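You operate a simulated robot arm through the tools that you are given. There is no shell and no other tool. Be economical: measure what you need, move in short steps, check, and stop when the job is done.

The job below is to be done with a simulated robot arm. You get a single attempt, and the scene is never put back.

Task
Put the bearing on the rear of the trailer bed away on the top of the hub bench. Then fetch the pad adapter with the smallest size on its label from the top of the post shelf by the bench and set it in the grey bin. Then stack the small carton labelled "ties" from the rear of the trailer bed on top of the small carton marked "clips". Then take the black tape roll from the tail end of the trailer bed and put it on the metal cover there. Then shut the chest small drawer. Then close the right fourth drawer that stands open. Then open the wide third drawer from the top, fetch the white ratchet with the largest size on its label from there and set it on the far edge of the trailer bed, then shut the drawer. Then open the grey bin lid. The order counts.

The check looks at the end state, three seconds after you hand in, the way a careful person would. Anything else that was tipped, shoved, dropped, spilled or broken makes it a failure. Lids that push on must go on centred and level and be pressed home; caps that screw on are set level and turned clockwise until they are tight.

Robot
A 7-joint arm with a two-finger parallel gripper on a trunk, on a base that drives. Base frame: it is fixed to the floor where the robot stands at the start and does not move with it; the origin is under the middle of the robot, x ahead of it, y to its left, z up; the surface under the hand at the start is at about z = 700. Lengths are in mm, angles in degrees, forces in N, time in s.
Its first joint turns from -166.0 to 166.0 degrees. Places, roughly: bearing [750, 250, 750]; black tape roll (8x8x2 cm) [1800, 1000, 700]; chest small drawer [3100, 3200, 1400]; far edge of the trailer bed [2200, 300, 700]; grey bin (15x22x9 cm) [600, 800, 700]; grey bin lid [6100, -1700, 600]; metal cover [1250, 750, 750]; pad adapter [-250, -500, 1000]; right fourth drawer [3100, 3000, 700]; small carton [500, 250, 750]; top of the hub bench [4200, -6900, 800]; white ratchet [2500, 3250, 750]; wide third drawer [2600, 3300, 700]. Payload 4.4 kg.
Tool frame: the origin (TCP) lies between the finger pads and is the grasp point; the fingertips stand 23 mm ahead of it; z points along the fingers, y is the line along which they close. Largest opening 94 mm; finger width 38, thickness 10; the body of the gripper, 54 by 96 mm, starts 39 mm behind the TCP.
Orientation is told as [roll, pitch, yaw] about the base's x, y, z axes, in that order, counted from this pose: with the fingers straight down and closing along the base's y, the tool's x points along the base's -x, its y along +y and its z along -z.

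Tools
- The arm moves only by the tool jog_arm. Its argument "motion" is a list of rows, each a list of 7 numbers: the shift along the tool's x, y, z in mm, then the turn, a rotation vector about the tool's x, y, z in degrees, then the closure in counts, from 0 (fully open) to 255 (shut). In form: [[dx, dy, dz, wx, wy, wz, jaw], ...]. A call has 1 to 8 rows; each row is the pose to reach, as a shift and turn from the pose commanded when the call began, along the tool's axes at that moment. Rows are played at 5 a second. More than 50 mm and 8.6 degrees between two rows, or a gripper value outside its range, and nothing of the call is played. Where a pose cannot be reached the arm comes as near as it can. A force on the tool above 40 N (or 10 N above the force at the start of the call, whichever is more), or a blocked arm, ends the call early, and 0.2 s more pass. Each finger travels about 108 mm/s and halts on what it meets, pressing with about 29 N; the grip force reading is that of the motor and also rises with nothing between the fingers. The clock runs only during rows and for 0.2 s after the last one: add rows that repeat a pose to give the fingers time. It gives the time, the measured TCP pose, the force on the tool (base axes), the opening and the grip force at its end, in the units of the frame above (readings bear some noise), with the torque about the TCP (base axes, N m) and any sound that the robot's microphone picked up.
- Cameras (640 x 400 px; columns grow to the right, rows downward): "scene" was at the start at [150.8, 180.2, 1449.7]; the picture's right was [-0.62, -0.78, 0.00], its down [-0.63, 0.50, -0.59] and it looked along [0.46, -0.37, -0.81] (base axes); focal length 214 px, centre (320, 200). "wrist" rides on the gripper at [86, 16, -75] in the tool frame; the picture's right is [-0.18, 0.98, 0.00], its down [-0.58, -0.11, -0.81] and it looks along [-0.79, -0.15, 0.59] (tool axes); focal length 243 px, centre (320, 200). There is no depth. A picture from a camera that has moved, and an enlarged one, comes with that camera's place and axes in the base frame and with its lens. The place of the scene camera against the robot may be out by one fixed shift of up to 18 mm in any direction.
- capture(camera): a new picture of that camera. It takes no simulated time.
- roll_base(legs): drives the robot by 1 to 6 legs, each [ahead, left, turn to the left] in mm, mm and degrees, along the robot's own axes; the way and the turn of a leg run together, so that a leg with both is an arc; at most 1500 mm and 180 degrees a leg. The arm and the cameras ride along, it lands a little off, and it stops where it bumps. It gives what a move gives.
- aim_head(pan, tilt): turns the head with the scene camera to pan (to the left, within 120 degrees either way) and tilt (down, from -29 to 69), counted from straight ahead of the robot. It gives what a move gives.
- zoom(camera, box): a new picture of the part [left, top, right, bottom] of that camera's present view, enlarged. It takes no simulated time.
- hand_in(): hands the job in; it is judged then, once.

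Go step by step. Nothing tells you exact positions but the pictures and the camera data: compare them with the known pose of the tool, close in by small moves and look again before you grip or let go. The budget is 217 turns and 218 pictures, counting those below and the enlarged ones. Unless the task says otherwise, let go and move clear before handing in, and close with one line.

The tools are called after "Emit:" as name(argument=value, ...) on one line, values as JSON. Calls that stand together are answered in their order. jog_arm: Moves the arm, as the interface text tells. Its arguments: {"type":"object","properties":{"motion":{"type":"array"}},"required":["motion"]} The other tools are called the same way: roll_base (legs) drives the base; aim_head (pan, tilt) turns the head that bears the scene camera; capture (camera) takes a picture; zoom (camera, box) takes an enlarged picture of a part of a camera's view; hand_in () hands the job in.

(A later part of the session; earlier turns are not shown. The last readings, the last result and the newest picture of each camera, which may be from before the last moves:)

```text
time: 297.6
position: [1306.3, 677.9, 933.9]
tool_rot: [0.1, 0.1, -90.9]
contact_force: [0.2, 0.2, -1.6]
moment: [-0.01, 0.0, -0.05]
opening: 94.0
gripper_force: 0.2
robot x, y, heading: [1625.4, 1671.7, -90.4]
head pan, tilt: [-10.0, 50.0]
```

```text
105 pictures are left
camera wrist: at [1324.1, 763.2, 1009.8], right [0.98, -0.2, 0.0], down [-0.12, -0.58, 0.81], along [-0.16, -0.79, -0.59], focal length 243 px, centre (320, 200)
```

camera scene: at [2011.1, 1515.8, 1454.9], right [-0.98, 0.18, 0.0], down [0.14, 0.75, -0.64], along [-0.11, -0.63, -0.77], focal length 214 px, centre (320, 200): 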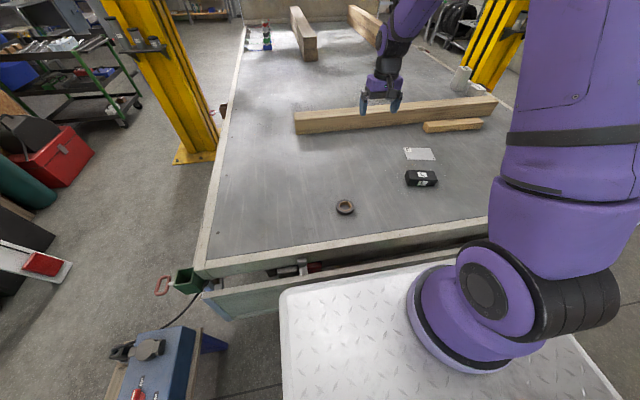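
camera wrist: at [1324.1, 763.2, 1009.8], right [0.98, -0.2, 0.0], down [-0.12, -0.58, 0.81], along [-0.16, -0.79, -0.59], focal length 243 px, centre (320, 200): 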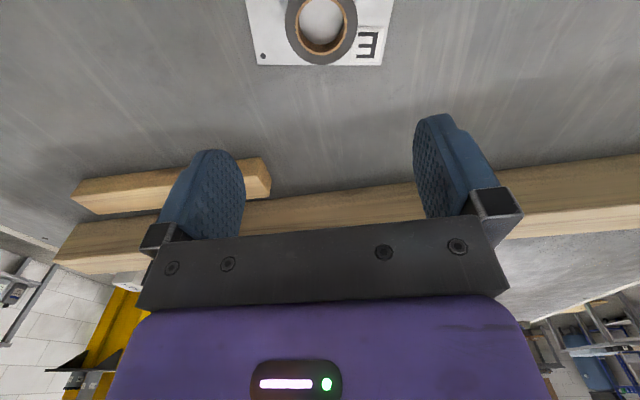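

The tape sits centred on the cover. Next, the green chest. I'll retract and raise the arm, back off, turn to face the chest, and look.

Emit:
jog_arm(motion=[[20, 5, -40, 0, 0, 0, 0], [55, 15, -70, 0, 0, 0, 0], [95, 25, -95, 0, 0, 0, 0], [135, 40, -120, 0, 0, 0, 0], [178, 55, -140, 0, 0, 0, 0], [222, 75, -150, 0, 0, 0, 0], [265, 95, -160, 0, 0, 0, 0], [305, 120, -170, 0, 0, 0, 0]])

Emit:
jog_arm(motion=[[30, 35, -20, 0, 0, 0, 0], [50, 75, -40, 0, 0, 0, 0], [50, 115, -60, 0, 0, 0, 0], [50, 155, -80, 0, 0, 0, 0], [50, 195, -100, 0, 0, 0, 0]])

Emit:
roll_base(legs=[[-220, 0, 0], [0, 0, 90]])

Emit:
aim_head(pan=50, tilt=15)

Emit:
capture(camera="scene")

```text
time: 299.4
position: [1430.4, 980.8, 1104.8]
tool_rot: [0.2, -0.1, -91.1]
contact_force: [0.0, -0.7, -1.1]
moment: [0.04, -0.01, -0.03]
opening: 94.2
gripper_force: 0.0
robot x, y, heading: [1626.8, 1673.1, -90.2]
head pan, tilt: [-10.0, 50.0]
```

```text
refused: row 1 steps farther than a row can; nothing moved
```

```text
time: 304.9
position: [2319.0, 1692.2, 1106.9]
tool_rot: [0.1, 0.0, -1.2]
contact_force: [0.9, 0.6, 0.3]
moment: [0.01, 0.02, 0.0]
opening: 94.1
gripper_force: 0.1
robot x, y, heading: [1631.2, 1890.4, -0.6]
head pan, tilt: [-10.0, 50.0]
```

```text
time: 306.2
position: [2319.6, 1692.5, 1106.9]
tool_rot: [0.2, 0.0, -1.1]
contact_force: [-0.3, 0.6, 0.5]
moment: [0.01, -0.03, -0.03]
opening: 93.8
gripper_force: 0.0
robot x, y, heading: [1623.4, 1889.0, -0.7]
head pan, tilt: [50.0, 15.0]
```

```text
104 pictures are left
camera scene: at [1784.0, 2186.8, 1508.5], right [0.76, -0.65, 0.0], down [-0.17, -0.2, -0.97], along [0.63, 0.73, -0.26], focal length 214 px, centre (320, 200)
```

scene: 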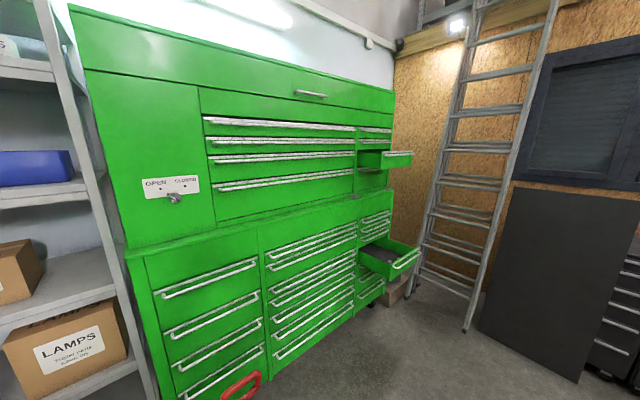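

The small upper drawer and the lower right fourth drawer both stand open on the chest's right column. The blue table is in the way near x 2430–2680, so I'll retract the hand, turn to face the chest and slide right past the table.

Emit:
jog_arm(motion=[[25, 20, -20, 0, 0, 0, 255], [50, 40, -40, 0, 0, 0, 255], [75, 65, -60, 0, 0, 0, 255], [95, 90, -80, 0, 0, 0, 255]])

Emit:
roll_base(legs=[[0, 260, 0.7], [0, 0, 90], [0, -700, 0], [0, -700, 0]])

Emit:
aim_head(pan=10, tilt=25)

Emit:
capture(camera="scene")

Emit:
aim_head(pan=-110, tilt=45)

Emit:
capture(camera="scene")

Emit:
aim_head(pan=115, tilt=45)

Emit:
capture(camera="scene")

```text
time: 307.2
position: [2225.7, 1784.1, 1187.5]
tool_rot: [0.1, 0.0, -1.1]
contact_force: [1.2, 0.2, -0.9]
moment: [0.05, 0.02, -0.02]
opening: 0.0
gripper_force: 28.5
robot x, y, heading: [1628.4, 1888.7, -0.7]
head pan, tilt: [50.0, 15.0]
```

```text
time: 319.8
position: [3126.6, 2764.6, 1186.0]
tool_rot: [0.1, -0.1, 89.5]
contact_force: [0.1, -0.2, 0.3]
moment: [0.04, -0.05, 0.0]
opening: 0.0
gripper_force: 29.0
robot x, y, heading: [3025.5, 2163.6, 90.1]
head pan, tilt: [50.0, 15.0]
```

```text
time: 320.9
position: [3127.3, 2766.5, 1187.1]
tool_rot: [0.1, 0.0, 89.6]
contact_force: [-0.6, 0.8, -0.8]
moment: [0.02, 0.01, -0.01]
opening: 0.1
gripper_force: 29.5
robot x, y, heading: [3026.0, 2168.1, 90.0]
head pan, tilt: [10.0, 25.0]
```

```text
103 pictures are left
camera scene: at [2768.8, 2346.3, 1492.4], right [0.98, 0.18, 0.0], down [0.08, -0.42, -0.91], along [-0.16, 0.89, -0.42], focal length 214 px, centre (320, 200)
```

scene: 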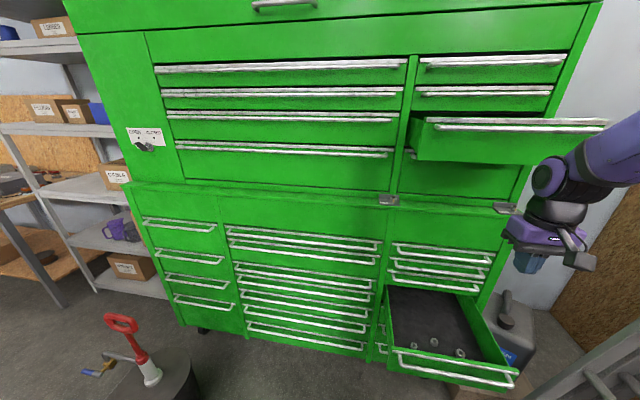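

```text
time: 322.9
position: [3126.5, 2765.5, 1187.2]
tool_rot: [0.0, 0.0, 89.6]
contact_force: [0.8, 0.0, -0.2]
moment: [-0.04, 0.01, 0.0]
opening: 0.0
gripper_force: 28.8
robot x, y, heading: [3026.6, 2164.7, 90.5]
head pan, tilt: [-110.0, 45.0]
```

```text
102 pictures are left
camera scene: at [2861.8, 2228.2, 1461.8], right [-0.34, -0.94, 0.0], down [-0.67, 0.24, -0.71], along [0.67, -0.24, -0.71], focal length 214 px, centre (320, 200)
```

scene: 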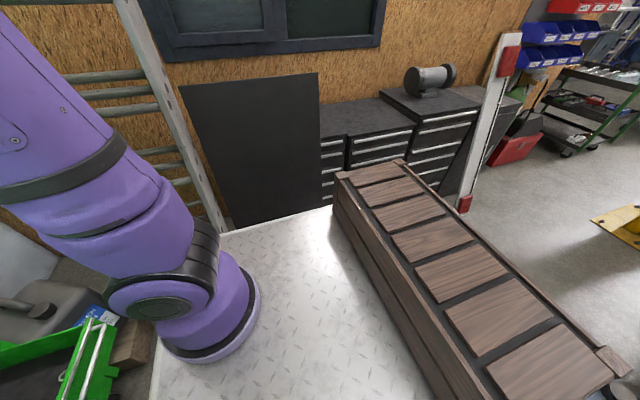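

```text
time: 326.1
position: [3125.9, 2766.2, 1185.7]
tool_rot: [0.1, 0.1, 89.6]
contact_force: [-0.2, -1.1, 1.4]
moment: [0.0, 0.02, 0.0]
opening: 0.0
gripper_force: 29.2
robot x, y, heading: [3025.1, 2166.2, 90.3]
head pan, tilt: [115.0, 45.0]
```

```text
101 pictures are left
camera scene: at [2711.6, 2221.1, 1461.8], right [-0.43, 0.91, 0.0], down [0.64, 0.3, -0.71], along [-0.64, -0.3, -0.71], focal length 214 px, centre (320, 200)
```

scene: 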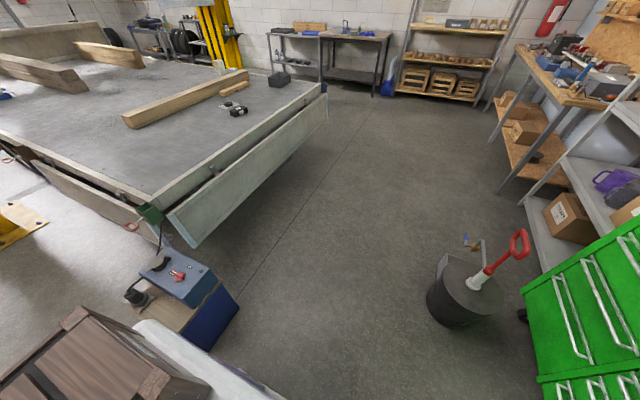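

I have a clear view: the small upper drawer's front is at about [3128, 2960, 1440], and the lower right fourth drawer's at [3116, 2800, 720]. I'll back up 150 mm and swing the closed gripper to point forward at the small drawer's front.

Emit:
roll_base(legs=[[-150, 0, 0]])

Emit:
jog_arm(motion=[[-32, 0, -30, 0, -8.5, 0, 255], [-64, 0, -60, 0, -17, 0, 255], [-96, 0, -90, 0, -25.5, 0, 255], [-128, 0, -120, 0, -34, 0, 255], [-160, 0, -150, 0, -42.5, 0, 255], [-192, 0, -180, 0, -51, 0, 255], [-224, 0, -205, 0, -59.5, 0, 255], [-250, 0, -225, 0, -68, 0, 255]])

Emit:
aim_head(pan=10, tilt=15)

Emit:
capture(camera="scene")

Emit:
capture(camera="wrist")

```text
time: 327.5
position: [3127.4, 2612.9, 1187.8]
tool_rot: [0.1, 0.0, 89.5]
contact_force: [0.0, 0.2, 1.3]
moment: [-0.02, 0.03, 0.01]
opening: 0.0
gripper_force: 29.6
robot x, y, heading: [3028.9, 2013.5, 90.0]
head pan, tilt: [115.0, 45.0]
```

```text
time: 329.3
position: [3128.8, 2852.4, 1402.3]
tool_rot: [-1.1, -64.2, 91.2]
contact_force: [-0.1, -0.5, 0.3]
moment: [-0.01, 0.01, -0.02]
opening: 0.0
gripper_force: 28.9
out of reach, approached as far as the arm can: row 8
robot x, y, heading: [3032.0, 2015.6, 90.2]
head pan, tilt: [115.0, 45.0]
```

```text
time: 331.1
position: [3128.5, 2853.4, 1403.2]
tool_rot: [-1.5, -64.2, 92.0]
contact_force: [0.5, 0.9, 0.1]
moment: [-0.01, 0.01, 0.01]
opening: 0.2
gripper_force: 29.2
robot x, y, heading: [3027.0, 2011.9, 90.1]
head pan, tilt: [10.0, 15.0]
```

```text
100 pictures are left
camera scene: at [2769.4, 2196.5, 1508.6], right [0.98, 0.18, 0.0], down [0.05, -0.26, -0.97], along [-0.17, 0.95, -0.26], focal length 214 px, centre (320, 200)
```

scene: 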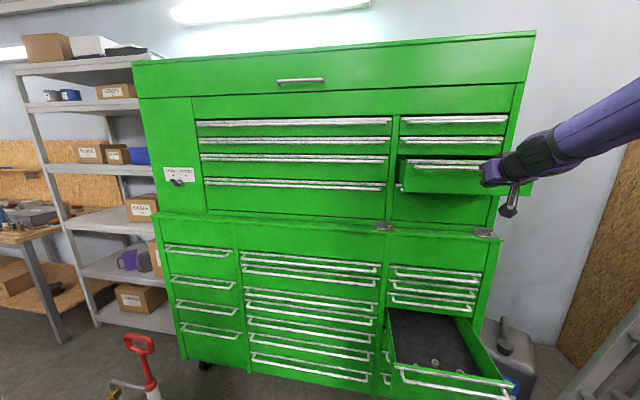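

```text
99 pictures are left
camera wrist: at [3114.6, 2747.6, 1356.9], right [-0.99, 0.07, 0.16], down [0.1, -0.47, 0.88], along [0.13, 0.88, 0.46], focal length 243 px, centre (320, 200)
```

wrist: 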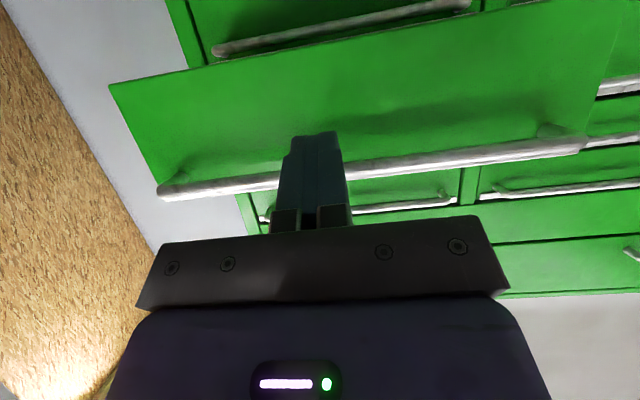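

The fingertips point at the middle of the small drawer's face (z ≈ 1393). The arm is near its reach, so I'll push by driving ahead in measured steps, watching the force.

Emit:
roll_base(legs=[[150, 0, 0]])

Emit:
capture(camera="scene")

Emit:
capture(camera="wrist")

```text
time: 332.5
position: [3131.6, 3001.2, 1403.8]
tool_rot: [0.9, -64.4, 89.2]
contact_force: [0.1, 0.8, -0.1]
moment: [-0.02, 0.01, 0.0]
opening: 0.1
gripper_force: 28.9
robot x, y, heading: [3030.5, 2159.6, 89.8]
head pan, tilt: [10.0, 15.0]
```

```text
98 pictures are left
camera scene: at [2769.4, 2345.3, 1508.6], right [0.98, 0.17, 0.0], down [0.05, -0.25, -0.97], along [-0.17, 0.95, -0.26], focal length 214 px, centre (320, 200)
```

scene: 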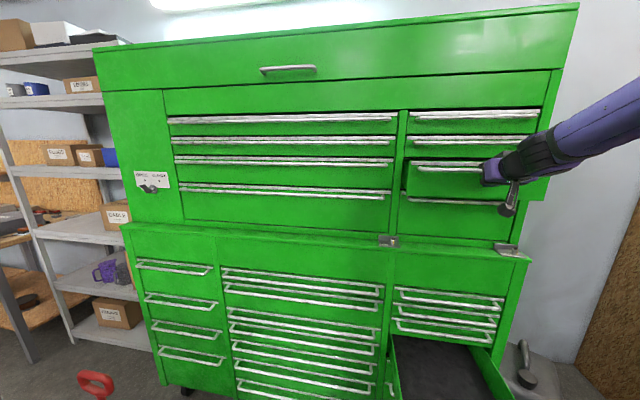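

```text
97 pictures are left
camera wrist: at [3113.6, 2896.6, 1358.2], right [-0.98, 0.08, 0.17], down [0.12, -0.48, 0.87], along [0.15, 0.88, 0.46], focal length 243 px, centre (320, 200)
```

wrist: 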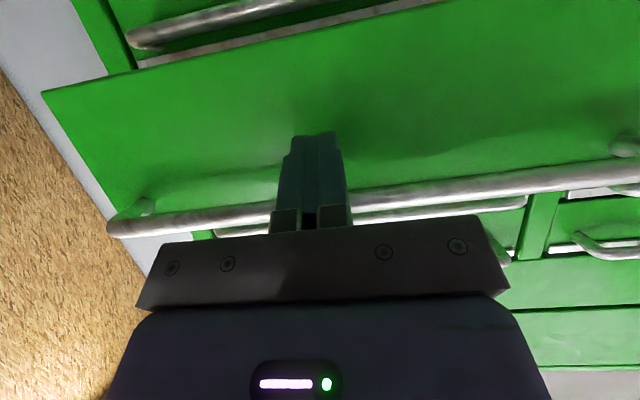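

Emit:
roll_base(legs=[[50, 0, 0]])

Emit:
zoom(camera="scene", box=[380, 80, 580, 250])

Emit:
capture(camera="wrist")

```text
time: 333.4
position: [3130.1, 3050.9, 1404.2]
tool_rot: [0.9, -64.5, 89.2]
contact_force: [-0.5, -0.2, -0.7]
moment: [-0.01, -0.04, 0.02]
opening: 0.0
gripper_force: 29.8
robot x, y, heading: [3028.5, 2211.4, 89.9]
head pan, tilt: [10.0, 15.0]
```

```text
2.35 times, centred on (480, 165) of scene
camera zoom: at [2769.4, 2395.5, 1508.6], right [0.98, 0.17, 0.0], down [0.05, -0.25, -0.97], along [-0.17, 0.95, -0.26], focal length 505 px, centre (-56, 282)
```

zoom: 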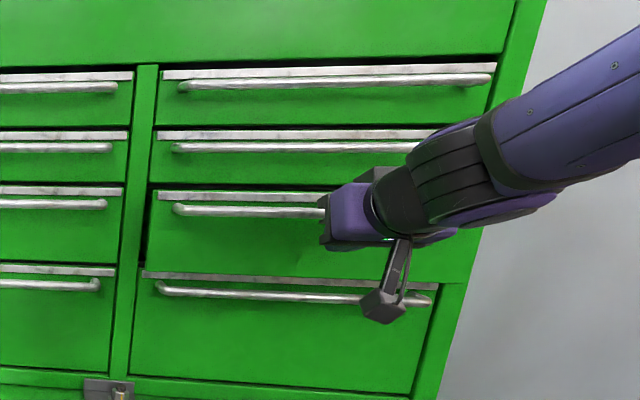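

```text
95 pictures are left
camera wrist: at [3113.6, 2946.7, 1358.3], right [-0.98, 0.08, 0.17], down [0.12, -0.48, 0.87], along [0.15, 0.88, 0.46], focal length 243 px, centre (320, 200)
```

wrist: 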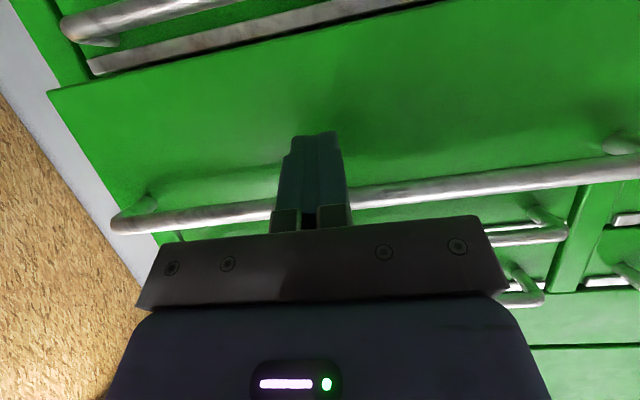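

The drawer is moving in with little force. I'll continue in smaller steps.

Emit:
roll_base(legs=[[35, 0, 0]])

Emit:
zoom(camera="scene", box=[380, 80, 580, 250])

Emit:
capture(camera="wrist")

```text
time: 334.3
position: [3128.9, 3086.9, 1404.7]
tool_rot: [0.8, -64.4, 89.2]
contact_force: [0.1, 0.3, -0.1]
moment: [-0.03, 0.0, 0.02]
opening: 0.0
gripper_force: 29.0
robot x, y, heading: [3026.3, 2251.4, 90.1]
head pan, tilt: [10.0, 15.0]
```

```text
2.35 times, centred on (480, 165) of scene
camera zoom: at [2769.3, 2430.5, 1508.6], right [0.98, 0.17, 0.0], down [0.05, -0.25, -0.97], along [-0.17, 0.95, -0.26], focal length 505 px, centre (-56, 282)
```

zoom: 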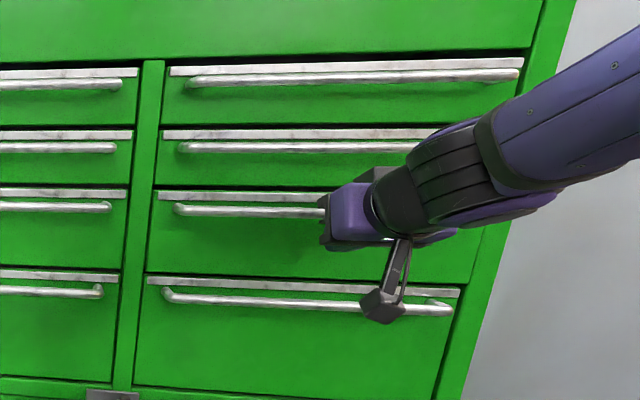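

```text
93 pictures are left
camera wrist: at [3113.5, 2981.8, 1358.3], right [-0.98, 0.08, 0.17], down [0.12, -0.48, 0.87], along [0.15, 0.88, 0.46], focal length 243 px, centre (320, 200)
```

wrist: 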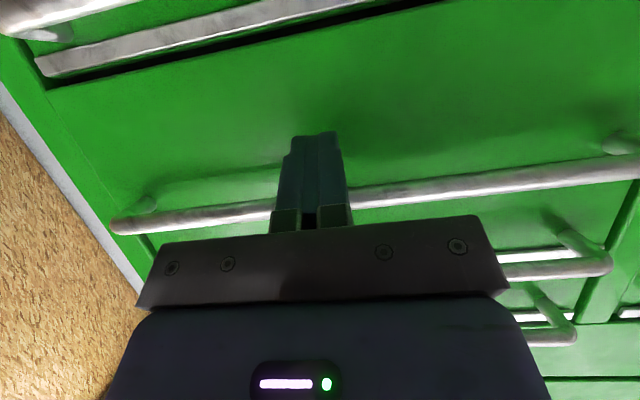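

Emit:
roll_base(legs=[[15, 0, 0]])

Emit:
zoom(camera="scene", box=[380, 80, 580, 250])

Emit:
capture(camera="wrist")

```text
time: 335.0
position: [3130.3, 3100.3, 1402.8]
tool_rot: [1.0, -64.3, 89.1]
contact_force: [-1.2, -30.5, -27.4]
moment: [0.22, -0.12, 0.1]
opening: 0.1
gripper_force: 29.5
robot x, y, heading: [3024.0, 2261.6, 90.2]
head pan, tilt: [10.0, 15.0]
```

```text
2.35 times, centred on (480, 165) of scene
camera zoom: at [2769.4, 2444.6, 1508.7], right [0.98, 0.17, 0.0], down [0.05, -0.25, -0.97], along [-0.17, 0.95, -0.26], focal length 505 px, centre (-56, 282)
```

zoom: 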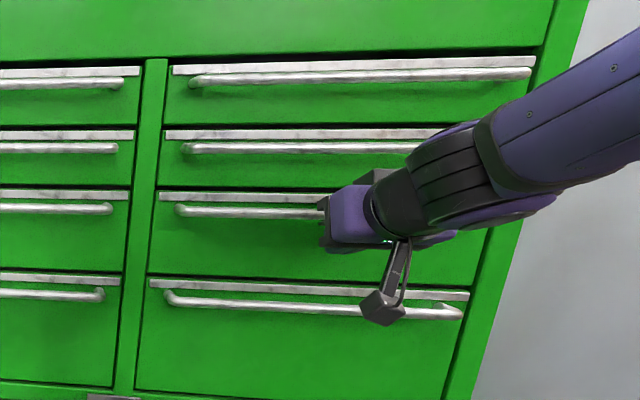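

```text
91 pictures are left
camera wrist: at [3113.5, 2995.3, 1356.7], right [-0.98, 0.08, 0.17], down [0.12, -0.47, 0.87], along [0.15, 0.88, 0.46], focal length 243 px, centre (320, 200)
```

wrist: 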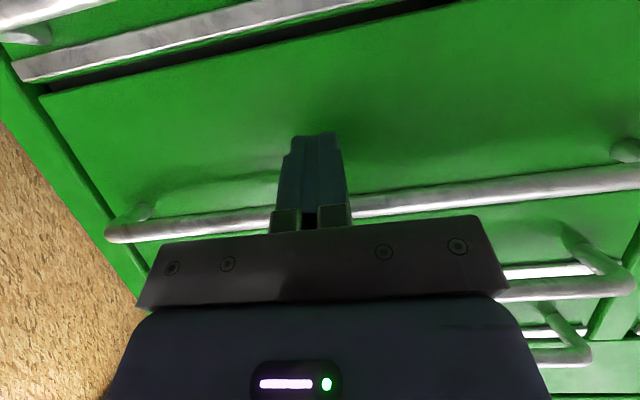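

Resistance shows the small drawer is fully shut. I'll back off and lower the hand to the right fourth drawer's height.

Emit:
roll_base(legs=[[-400, 0, 0]])

Emit:
jog_arm(motion=[[43, 0, 20, 0, 0, 0, 255], [86, 0, 41, 0, 0, 0, 255], [129, 0, 62, 0, 0, 0, 255], [172, 0, 82, 0, 0, 0, 255], [215, 0, 103, 0, 0, 0, 255], [258, 0, 124, 0, 0, 0, 255], [301, 0, 144, 0, 0, 0, 255], [344, 0, 165, 0, 0, 0, 255]])

Emit:
jog_arm(motion=[[43, 0, 20, 0, 0, 0, 255], [86, 0, 41, 0, 0, 0, 255], [129, 0, 62, 0, 0, 0, 255], [172, 0, 82, 0, 0, 0, 255], [215, 0, 103, 0, 0, 0, 255]])

Emit:
aim_head(pan=0, tilt=25)

Emit:
capture(camera="scene")

Emit:
capture(camera="wrist")

```text
time: 337.2
position: [3140.6, 2757.9, 1402.5]
tool_rot: [1.0, -64.2, 88.6]
contact_force: [-0.5, -0.4, -0.6]
moment: [0.02, 0.0, 0.03]
opening: 0.0
gripper_force: 29.0
robot x, y, heading: [3032.1, 1924.1, 89.3]
head pan, tilt: [10.0, 15.0]
stopped in leg 1: the robot was blocked; the commanded pose is now the measured one
```

```text
time: 339.0
position: [3137.4, 2756.5, 1023.2]
tool_rot: [1.0, -64.4, 88.7]
contact_force: [-0.3, -0.5, 0.3]
moment: [-0.01, 0.01, 0.0]
opening: 0.0
gripper_force: 29.3
out of reach, approached as far as the arm can: row 1
robot x, y, heading: [3026.7, 1921.1, 89.4]
head pan, tilt: [10.0, 15.0]
```

```text
time: 340.4
position: [3051.0, 2769.9, 802.7]
tool_rot: [-13.7, -61.9, 123.9]
contact_force: [0.0, -0.2, 0.3]
moment: [0.02, -0.03, -0.02]
opening: 0.0
gripper_force: 29.2
out of reach, approached as far as the arm can: row 1, 2, 3, 4, 5
robot x, y, heading: [3029.8, 1919.3, 89.4]
head pan, tilt: [10.0, 15.0]
stopped in row 5: the arm was blocked; the commanded pose is now the measured one
```

```text
time: 341.2
position: [3051.6, 2770.4, 802.6]
tool_rot: [-13.6, -61.9, 123.7]
contact_force: [0.6, -0.5, 0.0]
moment: [-0.03, 0.02, -0.01]
opening: 0.0
gripper_force: 28.9
robot x, y, heading: [3031.9, 1920.0, 89.3]
head pan, tilt: [0.0, 25.0]
```

```text
90 pictures are left
camera scene: at [2790.2, 2105.9, 1492.4], right [1.0, -0.01, 0.0], down [0.0, -0.42, -0.91], along [0.01, 0.91, -0.42], focal length 214 px, centre (320, 200)
```

scene: 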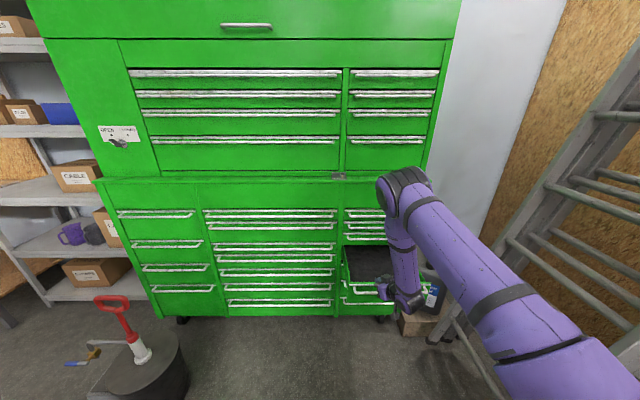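

```text
89 pictures are left
camera wrist: at [3079.6, 2666.5, 758.2], right [-0.96, -0.29, 0.05], down [0.17, -0.41, 0.89], along [-0.24, 0.86, 0.45], focal length 243 px, centre (320, 200)
```

wrist: 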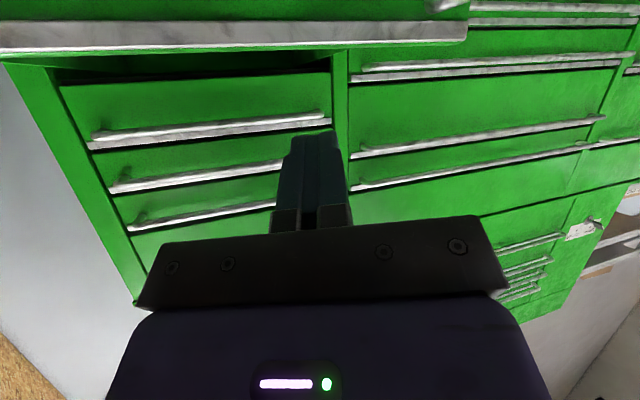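

The hand drifted into an awkward pose, and the base touched something behind me while reversing. I'll raise and re-orient the hand to a gentler forward tilt, then check behind.

Emit:
jog_arm(motion=[[-39.7, -5, -20.6, 0, 0, 0, 255], [-79, -10, -41, 0, 0, 0, 255], [-73, -20, -55, 3.2, 5.8, 4.6, 255], [-67, -30, -68, 6.5, 11.7, 9.2, 255], [-60, -40, -82, 9.7, 17.5, 13.9, 255], [-54, -51.5, -95, 13.0, 23.4, 18.5, 255]])

Emit:
aim_head(pan=120, tilt=60)

Emit:
capture(camera="scene")

Emit:
aim_head(pan=0, tilt=30)

Emit:
capture(camera="scene")

```text
time: 342.6
position: [3111.4, 2729.4, 899.5]
tool_rot: [0.0, -40.0, 90.0]
contact_force: [0.5, -0.2, -0.3]
moment: [0.01, 0.02, 0.02]
opening: 0.0
gripper_force: 29.5
robot x, y, heading: [3029.1, 1918.2, 89.2]
head pan, tilt: [0.0, 25.0]
```

```text
time: 344.6
position: [3111.2, 2729.5, 899.1]
tool_rot: [-0.1, -40.1, 90.1]
contact_force: [-1.0, 0.3, 0.1]
moment: [-0.01, 0.0, 0.02]
opening: 0.0
gripper_force: 29.0
robot x, y, heading: [3026.5, 1919.0, 89.4]
head pan, tilt: [120.0, 60.0]
```

```text
88 pictures are left
camera scene: at [2731.2, 1981.0, 1442.3], right [-0.49, 0.87, 0.0], down [0.75, 0.42, -0.5], along [-0.44, -0.25, -0.87], focal length 214 px, centre (320, 200)
```

scene: 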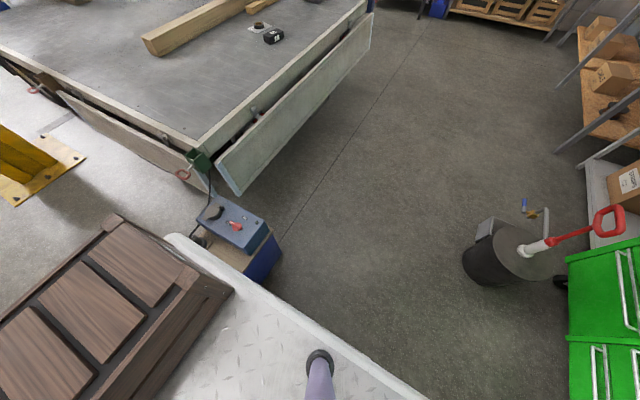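

```text
time: 346.6
position: [3111.7, 2728.1, 899.5]
tool_rot: [0.0, -40.1, 90.1]
contact_force: [0.5, 0.4, 0.3]
moment: [0.02, 0.0, 0.0]
opening: 0.1
gripper_force: 28.7
robot x, y, heading: [3030.1, 1921.3, 89.5]
head pan, tilt: [0.0, 30.0]
```

```text
87 pictures are left
camera scene: at [2790.1, 2104.2, 1484.4], right [1.0, -0.01, 0.0], down [0.0, -0.5, -0.87], along [0.01, 0.87, -0.5], focal length 214 px, centre (320, 200)
```

scene: 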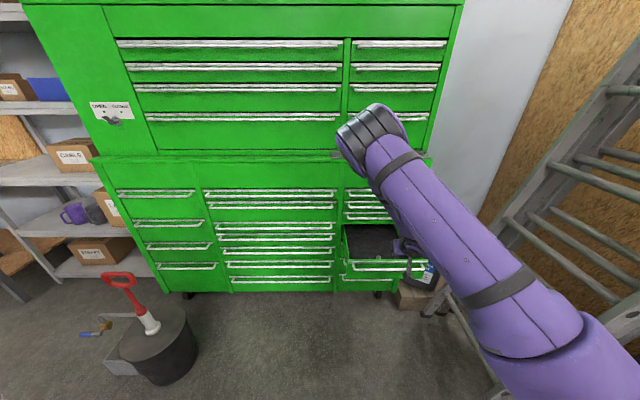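

The blue box behind still stands upright. Now I'll lower the tilted hand in front of the open fourth drawer's handle.

Emit:
jog_arm(motion=[[25.7, 0, 30.6, 0, 0, 0, 255], [51.4, 0, 61.3, 0, 0, 0, 255], [77, 0, 92, 0, 0, 0, 255], [103, 0, 122.6, 0, 0, 0, 255]])

Emit:
capture(camera="wrist")

Emit:
zoom(camera="scene", box=[310, 180, 470, 310])

```text
time: 347.6
position: [3112.7, 2730.6, 738.2]
tool_rot: [-0.1, -40.2, 90.1]
contact_force: [0.6, 0.0, 0.6]
moment: [0.01, 0.01, 0.0]
opening: 0.0
gripper_force: 29.2
robot x, y, heading: [3029.9, 1920.9, 89.5]
head pan, tilt: [0.0, 30.0]
```

```text
86 pictures are left
camera wrist: at [3096.7, 2615.4, 739.8], right [-0.98, 0.14, 0.12], down [0.11, -0.08, 0.99], along [0.15, 0.99, 0.06], focal length 243 px, centre (320, 200)
```

wrist: 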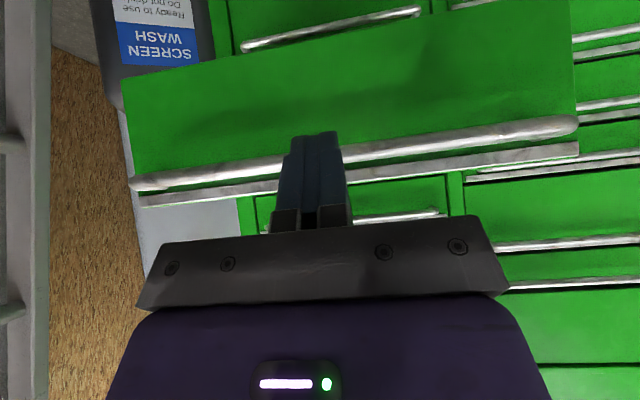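

```text
3.08 times, centred on (390, 245) of scene
camera zoom: at [2790.3, 2103.9, 1484.4], right [1.0, -0.01, 0.0], down [-0.01, -0.5, -0.87], along [0.01, 0.87, -0.5], focal length 660 px, centre (105, 62)
```

zoom: 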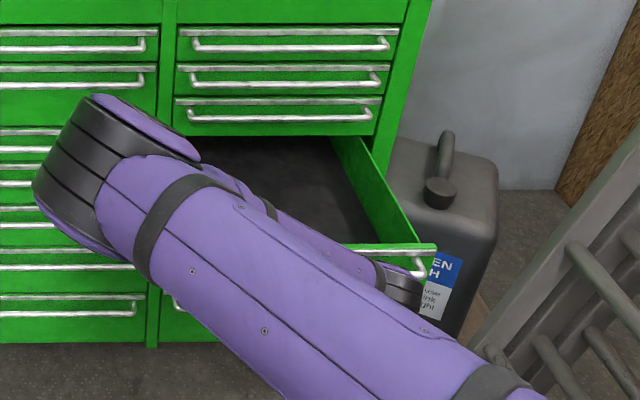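

The fingertips face the handle and front face. I'll push by driving ahead, watching the force.

Emit:
roll_base(legs=[[170, 0, 0.5]])

Emit:
capture(camera="wrist")

Emit:
capture(camera="scene")

```text
time: 349.0
position: [3104.5, 2900.8, 738.9]
tool_rot: [-0.1, -40.0, 90.7]
contact_force: [-0.8, 0.4, -0.6]
moment: [-0.02, 0.01, -0.01]
opening: 0.0
gripper_force: 28.6
robot x, y, heading: [3036.4, 2088.8, 89.9]
head pan, tilt: [0.0, 30.0]
```

```text
84 pictures are left
camera wrist: at [3090.0, 2785.9, 739.8], right [-0.98, 0.13, 0.12], down [0.11, -0.07, 0.99], along [0.14, 0.99, 0.06], focal length 243 px, centre (320, 200)
```

wrist: 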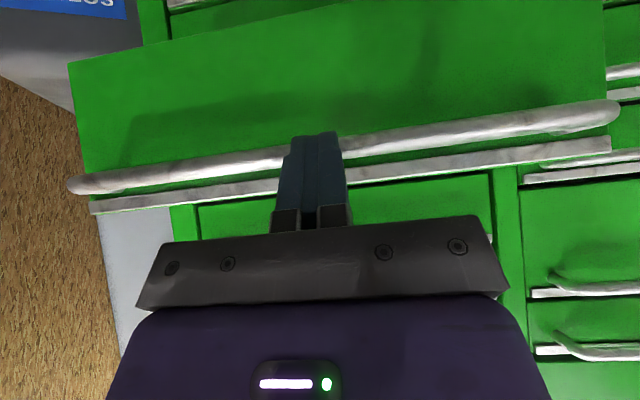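

```text
83 pictures are left
camera scene: at [2789.1, 2271.9, 1484.4], right [1.0, 0.0, 0.0], down [0.0, -0.5, -0.87], along [0.0, 0.87, -0.5], focal length 214 px, centre (320, 200)
```

scene: 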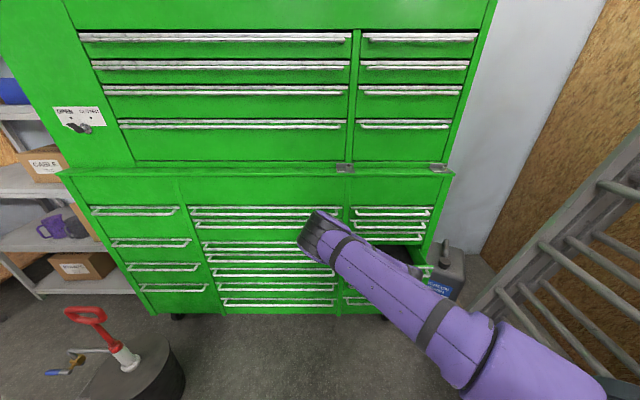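

Emit:
roll_base(legs=[[80, 0, 0]])

Emit:
capture(camera="wrist")

Emit:
zoom(camera="scene", box=[310, 180, 470, 330])

```text
time: 350.1
position: [3104.1, 2980.6, 737.9]
tool_rot: [-0.1, -40.0, 90.6]
contact_force: [0.4, -0.2, 0.0]
moment: [-0.02, 0.01, 0.0]
opening: 0.2
gripper_force: 29.3
robot x, y, heading: [3030.4, 2168.4, 90.0]
head pan, tilt: [0.0, 30.0]
```

```text
82 pictures are left
camera wrist: at [3089.8, 2865.7, 739.5], right [-0.98, 0.13, 0.12], down [0.11, -0.07, 0.99], along [0.14, 0.99, 0.06], focal length 243 px, centre (320, 200)
```

wrist: 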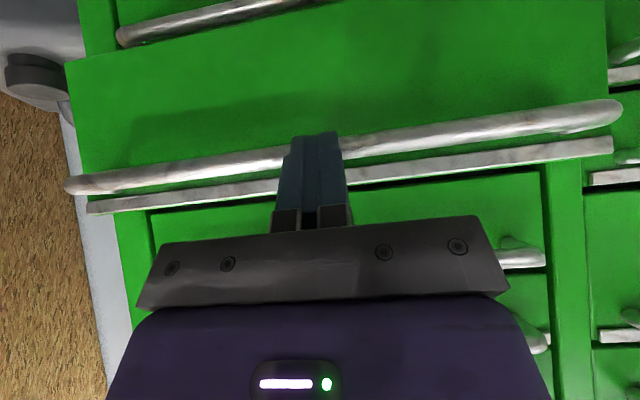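

```text
2.67 times, centred on (390, 255) of scene
camera zoom: at [2789.0, 2351.8, 1484.4], right [1.0, 0.0, 0.0], down [0.0, -0.5, -0.87], along [0.0, 0.87, -0.5], focal length 572 px, centre (133, 53)
```

zoom: 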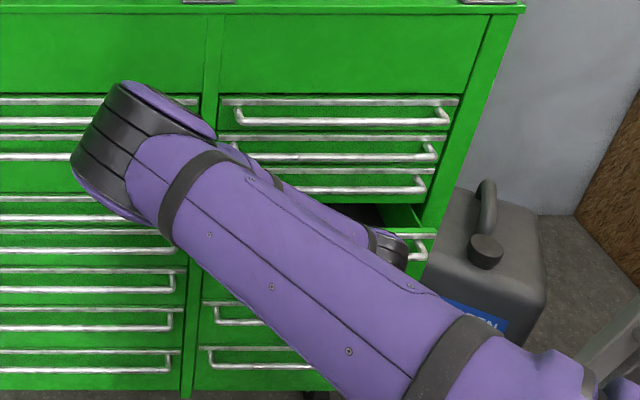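

Emit:
roll_base(legs=[[45, 0, 0]])

Emit:
capture(camera="wrist")

Emit:
zoom(camera="scene", box=[310, 180, 470, 330])

```text
time: 351.0
position: [3104.4, 3026.6, 738.4]
tool_rot: [0.0, -40.1, 90.8]
contact_force: [-0.1, -0.2, 0.1]
moment: [0.04, -0.02, -0.01]
opening: 0.0
gripper_force: 29.0
robot x, y, heading: [3032.7, 2212.3, 90.0]
head pan, tilt: [0.0, 30.0]
```

```text
80 pictures are left
camera wrist: at [3089.8, 2910.9, 739.4], right [-0.98, 0.13, 0.12], down [0.11, -0.07, 0.99], along [0.14, 0.99, 0.06], focal length 243 px, centre (320, 200)
```

wrist: 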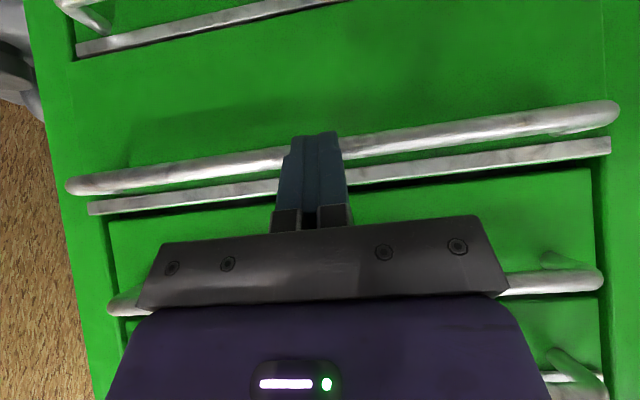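

```text
2.67 times, centred on (390, 255) of scene
camera zoom: at [2789.0, 2397.1, 1484.4], right [1.0, 0.0, 0.0], down [0.0, -0.5, -0.87], along [0.0, 0.87, -0.5], focal length 572 px, centre (133, 53)
```

zoom: 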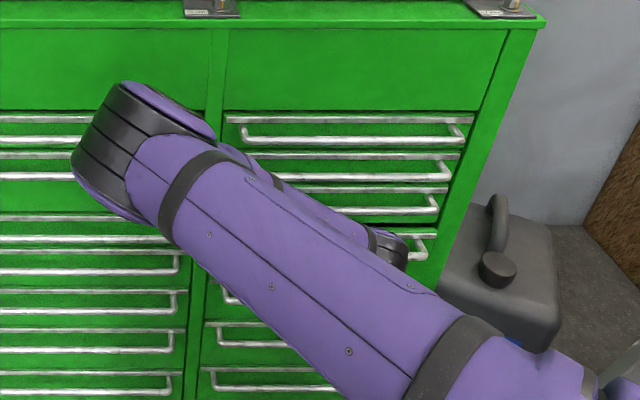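

Emit:
roll_base(legs=[[14, 0, 0]])

Emit:
capture(camera="wrist")

```text
time: 351.7
position: [3104.5, 3039.8, 738.0]
tool_rot: [0.0, -40.0, 90.8]
contact_force: [-0.6, -4.6, 2.9]
moment: [-0.03, -0.02, -0.03]
opening: 0.0
gripper_force: 29.2
robot x, y, heading: [3033.4, 2230.5, 90.1]
head pan, tilt: [0.0, 30.0]
```

```text
78 pictures are left
camera wrist: at [3089.8, 2924.7, 739.4], right [-0.98, 0.13, 0.12], down [0.11, -0.07, 0.99], along [0.14, 0.99, 0.06], focal length 243 px, centre (320, 200)
```

wrist: 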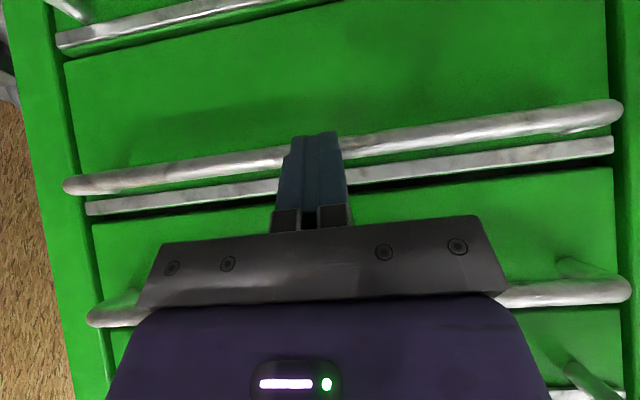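

Emit:
jog_arm(motion=[[-1.5, 0, 1.3, 0, 0, 0, 255], [-3, 0, 2.6, 0, 0, 0, 255], [-4.5, 0, 3.9, 0, 0, 0, 255], [-6, 0, 5.2, 0, 0, 0, 255]])

Emit:
capture(camera="wrist")

```text
time: 352.3
position: [3104.7, 3039.6, 737.8]
tool_rot: [0.0, -39.8, 90.8]
contact_force: [-3.4, -15.2, 17.4]
moment: [0.16, -0.04, 0.02]
opening: 0.0
gripper_force: 29.0
robot x, y, heading: [3028.9, 2230.9, 89.9]
head pan, tilt: [0.0, 30.0]
stopped in row 2: the force on the tool passed its limit at 44 N (the readings are from after the stop); the commanded pose is now the measured one
```

```text
77 pictures are left
camera wrist: at [3089.7, 2924.9, 739.9], right [-0.98, 0.13, 0.12], down [0.11, -0.07, 0.99], along [0.14, 0.99, 0.05], focal length 243 px, centre (320, 200)
```

wrist: 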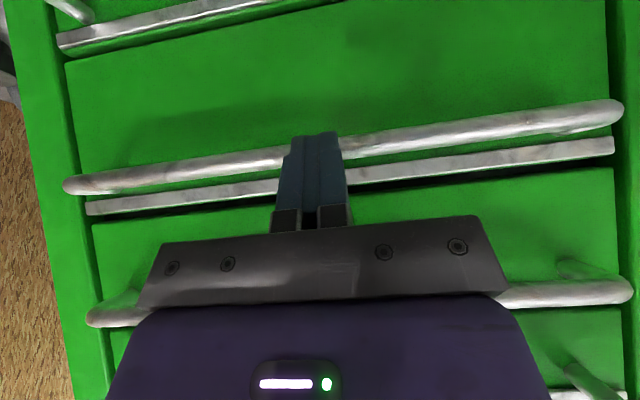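

The fourth drawer is firmly shut (44 N stop). Now the wide third drawer: I'll back off, slide left in front of the wide column and look closely.

Emit:
roll_base(legs=[[-100, 0, 0], [0, 0, 0], [0, 540, 0]])

Emit:
jog_arm(motion=[[-32, 0, -38, 0, 0, 0, 255], [-64, 0, -76, 0, 0, 0, 255], [-96, 0, -114, 0, 0, 0, 255], [-128, 0, -152, 0, 0, 0, 255]])

Emit:
aim_head(pan=0, tilt=40)

Emit:
capture(camera="scene")

Emit:
capture(camera="wrist")

```text
time: 356.5
position: [2561.0, 2940.4, 737.5]
tool_rot: [0.1, -39.8, 90.8]
contact_force: [0.3, -0.4, -0.5]
moment: [-0.01, -0.02, 0.0]
opening: 0.1
gripper_force: 29.4
robot x, y, heading: [2486.4, 2129.1, 90.1]
head pan, tilt: [0.0, 30.0]
```

```text
time: 357.5
position: [2562.2, 2941.2, 936.3]
tool_rot: [0.0, -39.7, 90.8]
contact_force: [0.3, 1.0, -0.8]
moment: [0.01, -0.01, 0.02]
opening: 0.1
gripper_force: 29.1
robot x, y, heading: [2489.8, 2128.3, 90.1]
head pan, tilt: [0.0, 30.0]
```

```text
time: 358.2
position: [2562.8, 2941.4, 935.3]
tool_rot: [0.1, -39.8, 90.8]
contact_force: [-0.5, -0.2, 0.5]
moment: [-0.02, -0.02, -0.01]
opening: 0.0
gripper_force: 29.0
robot x, y, heading: [2490.5, 2129.8, 89.9]
head pan, tilt: [0.0, 40.0]
```

```text
76 pictures are left
camera scene: at [2246.9, 2304.3, 1469.1], right [1.0, 0.0, 0.0], down [0.0, -0.64, -0.77], along [0.0, 0.77, -0.64], focal length 214 px, centre (320, 200)
```

scene: 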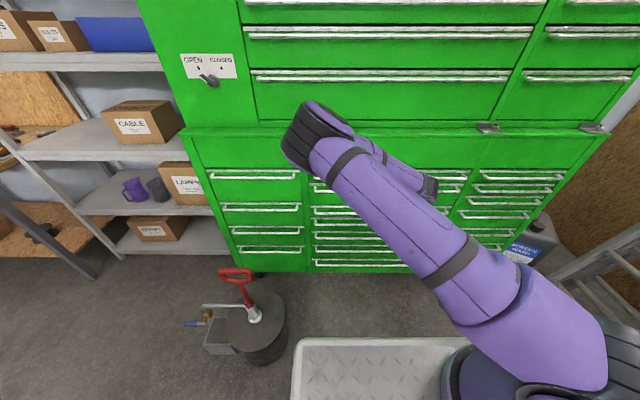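

```text
75 pictures are left
camera wrist: at [2547.9, 2825.7, 937.3], right [-0.98, 0.13, 0.12], down [0.11, -0.07, 0.99], along [0.14, 0.99, 0.05], focal length 243 px, centre (320, 200)
```

wrist: 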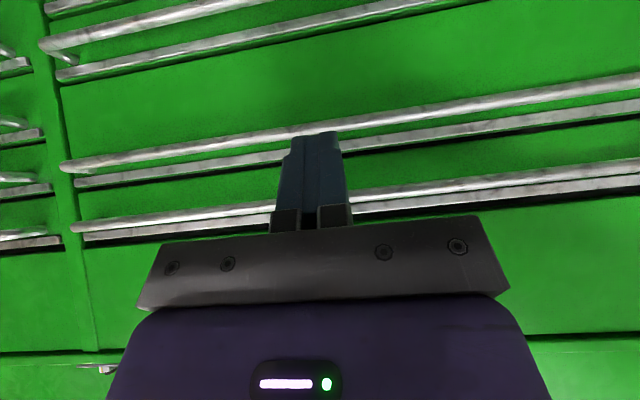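

In the inverted wrist view the third wide handle from the top is around z ≈ 750. I'll roll the hand 90° so the fingers can pinch the horizontal bar.

Emit:
jog_arm(motion=[[0, 0, -5, 0, 0, 8.5, 255], [0, 0, -10, 0, 0, 17, 255], [0, 0, -15, 0, 0, 25.5, 255], [0, 0, -20, 0, 0, 34, 255], [0, 0, -25, 0, 0, 42.5, 255], [0, 0, -30, 0, 0, 51, 200], [0, 0, -35, 0, 0, 59.5, 160], [0, 0, -40, 0, 0, 68, 140]])

Emit:
jog_arm(motion=[[0, 0, 0, 0, 0, 8.5, 130], [0, 0, 0, 0, 0, 17, 130], [0, 0, 0, 0, 0, 22, 130]])

Emit:
jog_arm(motion=[[0, 0, 0, -8, 0, 0, 130], [0, 0, 0, -15, 0, 0, 130]])

Emit:
capture(camera="wrist")

Emit:
capture(camera="scene")

```text
time: 360.0
position: [2562.3, 2915.6, 967.0]
tool_rot: [37.7, -13.9, 18.0]
contact_force: [-0.2, 0.8, 0.4]
moment: [-0.04, 0.0, -0.01]
opening: 42.3
gripper_force: 0.1
robot x, y, heading: [2490.2, 2129.5, 90.3]
head pan, tilt: [0.0, 40.0]
```

```text
time: 360.8
position: [2560.7, 2916.0, 966.7]
tool_rot: [39.8, 0.0, 0.7]
contact_force: [0.4, 0.8, 0.3]
moment: [0.01, 0.03, -0.02]
opening: 46.3
gripper_force: 0.1
robot x, y, heading: [2491.1, 2128.1, 90.2]
head pan, tilt: [0.0, 40.0]
```

```text
time: 361.4
position: [2561.8, 2914.1, 966.6]
tool_rot: [54.9, 0.0, 0.6]
contact_force: [0.3, -0.3, -0.7]
moment: [0.0, 0.0, -0.02]
opening: 46.3
gripper_force: 0.1
robot x, y, heading: [2489.5, 2131.2, 90.0]
head pan, tilt: [0.0, 40.0]
```

```text
74 pictures are left
camera wrist: at [2476.4, 2862.2, 1022.9], right [0.18, 0.57, 0.8], down [0.59, -0.71, 0.38], along [0.79, 0.41, -0.46], focal length 243 px, centre (320, 200)
```

wrist: 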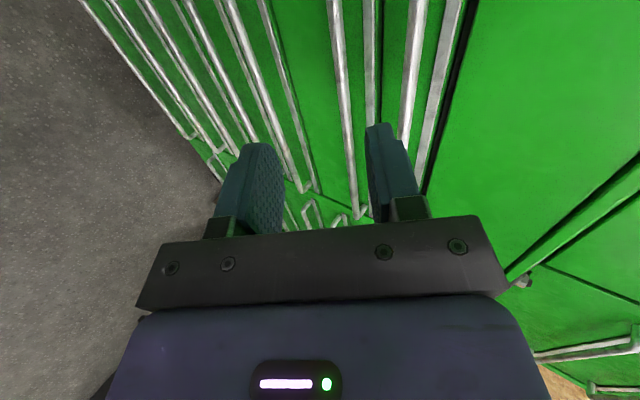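

```text
73 pictures are left
camera scene: at [2247.1, 2304.2, 1469.1], right [1.0, 0.0, 0.0], down [0.0, -0.64, -0.77], along [0.0, 0.77, -0.64], focal length 214 px, centre (320, 200)
```

scene: 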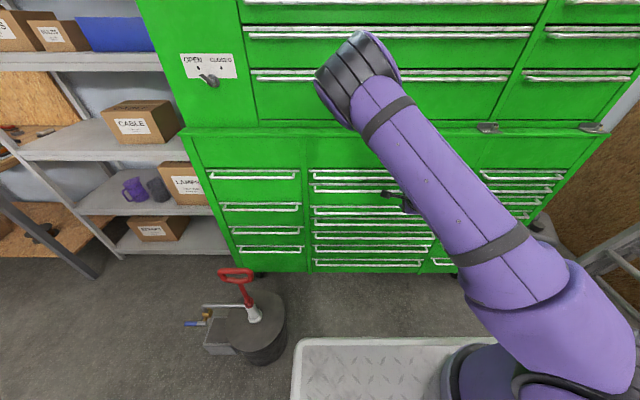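

Emit:
zoom(camera="wrist", box=[100, 0, 480, 235])

```text
1.68 times, centred on (290, 118) of wrist
camera zoom: at [2476.4, 2862.2, 1022.9], right [0.18, 0.57, 0.8], down [0.59, -0.71, 0.38], along [0.79, 0.41, -0.46], focal length 409 px, centre (370, 339)
```

zoom: 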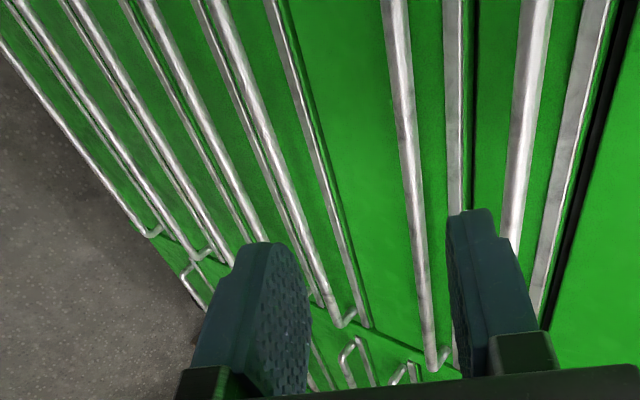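

The third bar from the top runs at about z 751, y ≈ 3055. I'll move to a pre-grip point about 70 mm away along the tool axis and check.

Emit:
jog_arm(motion=[[-8, -19, 34, 0, 0, 0, 150], [-15, -38, 68, 0, 0, 0, 160], [-23, -57, 102, 0, 0, 0, 165], [-30, -76, 136, 0, 0, 0, 165], [-38, -95, 169, 0, 0, 0, 165]])

Emit:
capture(camera="wrist")

Emit:
zoom(camera="scene", box=[300, 150, 480, 280])

```text
time: 362.6
position: [2563.9, 3010.9, 852.8]
tool_rot: [54.8, -0.1, 0.8]
contact_force: [0.5, -0.3, -0.6]
moment: [-0.01, -0.01, -0.02]
opening: 33.0
gripper_force: 0.0
out of reach, approached as far as the arm can: row 3, 4, 5
robot x, y, heading: [2489.7, 2128.0, 90.2]
head pan, tilt: [0.0, 40.0]
```

```text
71 pictures are left
camera wrist: at [2477.5, 2957.7, 909.1], right [0.18, 0.57, 0.8], down [0.59, -0.71, 0.38], along [0.79, 0.41, -0.46], focal length 243 px, centre (320, 200)
```

wrist: 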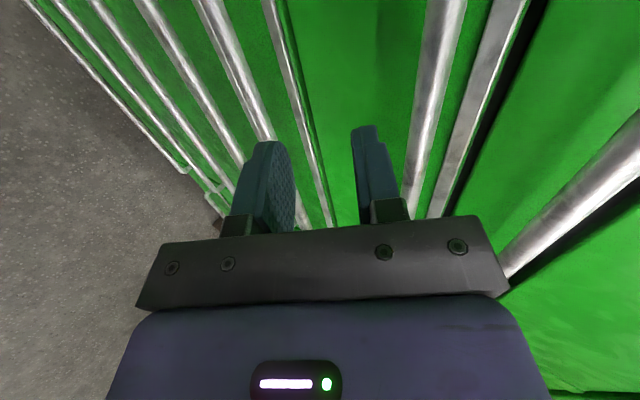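

```text
3.08 times, centred on (390, 215) of scene
camera zoom: at [2247.1, 2303.7, 1469.1], right [1.0, 0.0, 0.0], down [0.0, -0.64, -0.77], along [0.0, 0.77, -0.64], focal length 660 px, centre (105, 154)
```

zoom: 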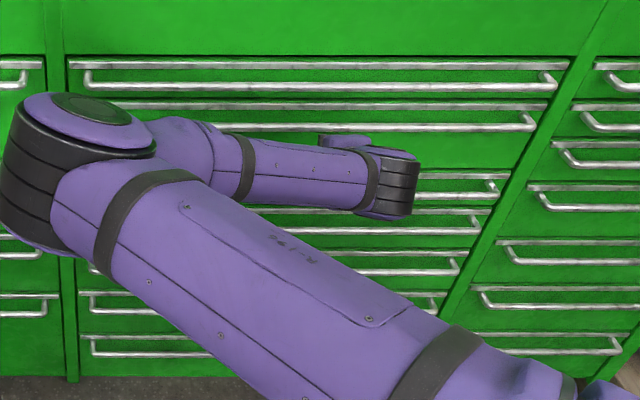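

The steep tilt runs out of reach down there. I'll reduce the tilt to about 35°, which hooks behind the bar from above, and try lower.

Emit:
jog_arm(motion=[[-8, -6, -8, 7, 0, 0, 160], [-17, -12, -14, 14, 0, 0, 160], [-26, -17, -20, 20, 0, 0, 160]])

Emit:
capture(camera="wrist")

```text
time: 363.4
position: [2587.3, 2983.4, 849.4]
tool_rot: [34.7, 0.0, 0.8]
contact_force: [-0.2, 0.2, 0.5]
moment: [0.01, -0.02, -0.01]
opening: 34.9
gripper_force: 0.0
robot x, y, heading: [2490.1, 2129.1, 90.1]
head pan, tilt: [0.0, 40.0]
```

```text
69 pictures are left
camera wrist: at [2501.6, 2953.6, 920.8], right [0.17, 0.81, 0.56], down [0.59, -0.54, 0.6], along [0.79, 0.23, -0.57], focal length 243 px, centre (320, 200)
```

wrist: 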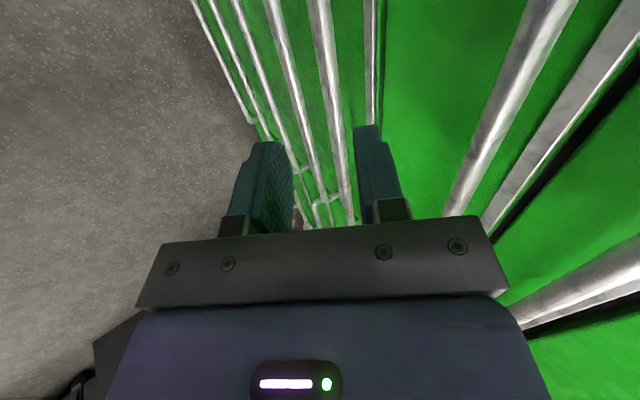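

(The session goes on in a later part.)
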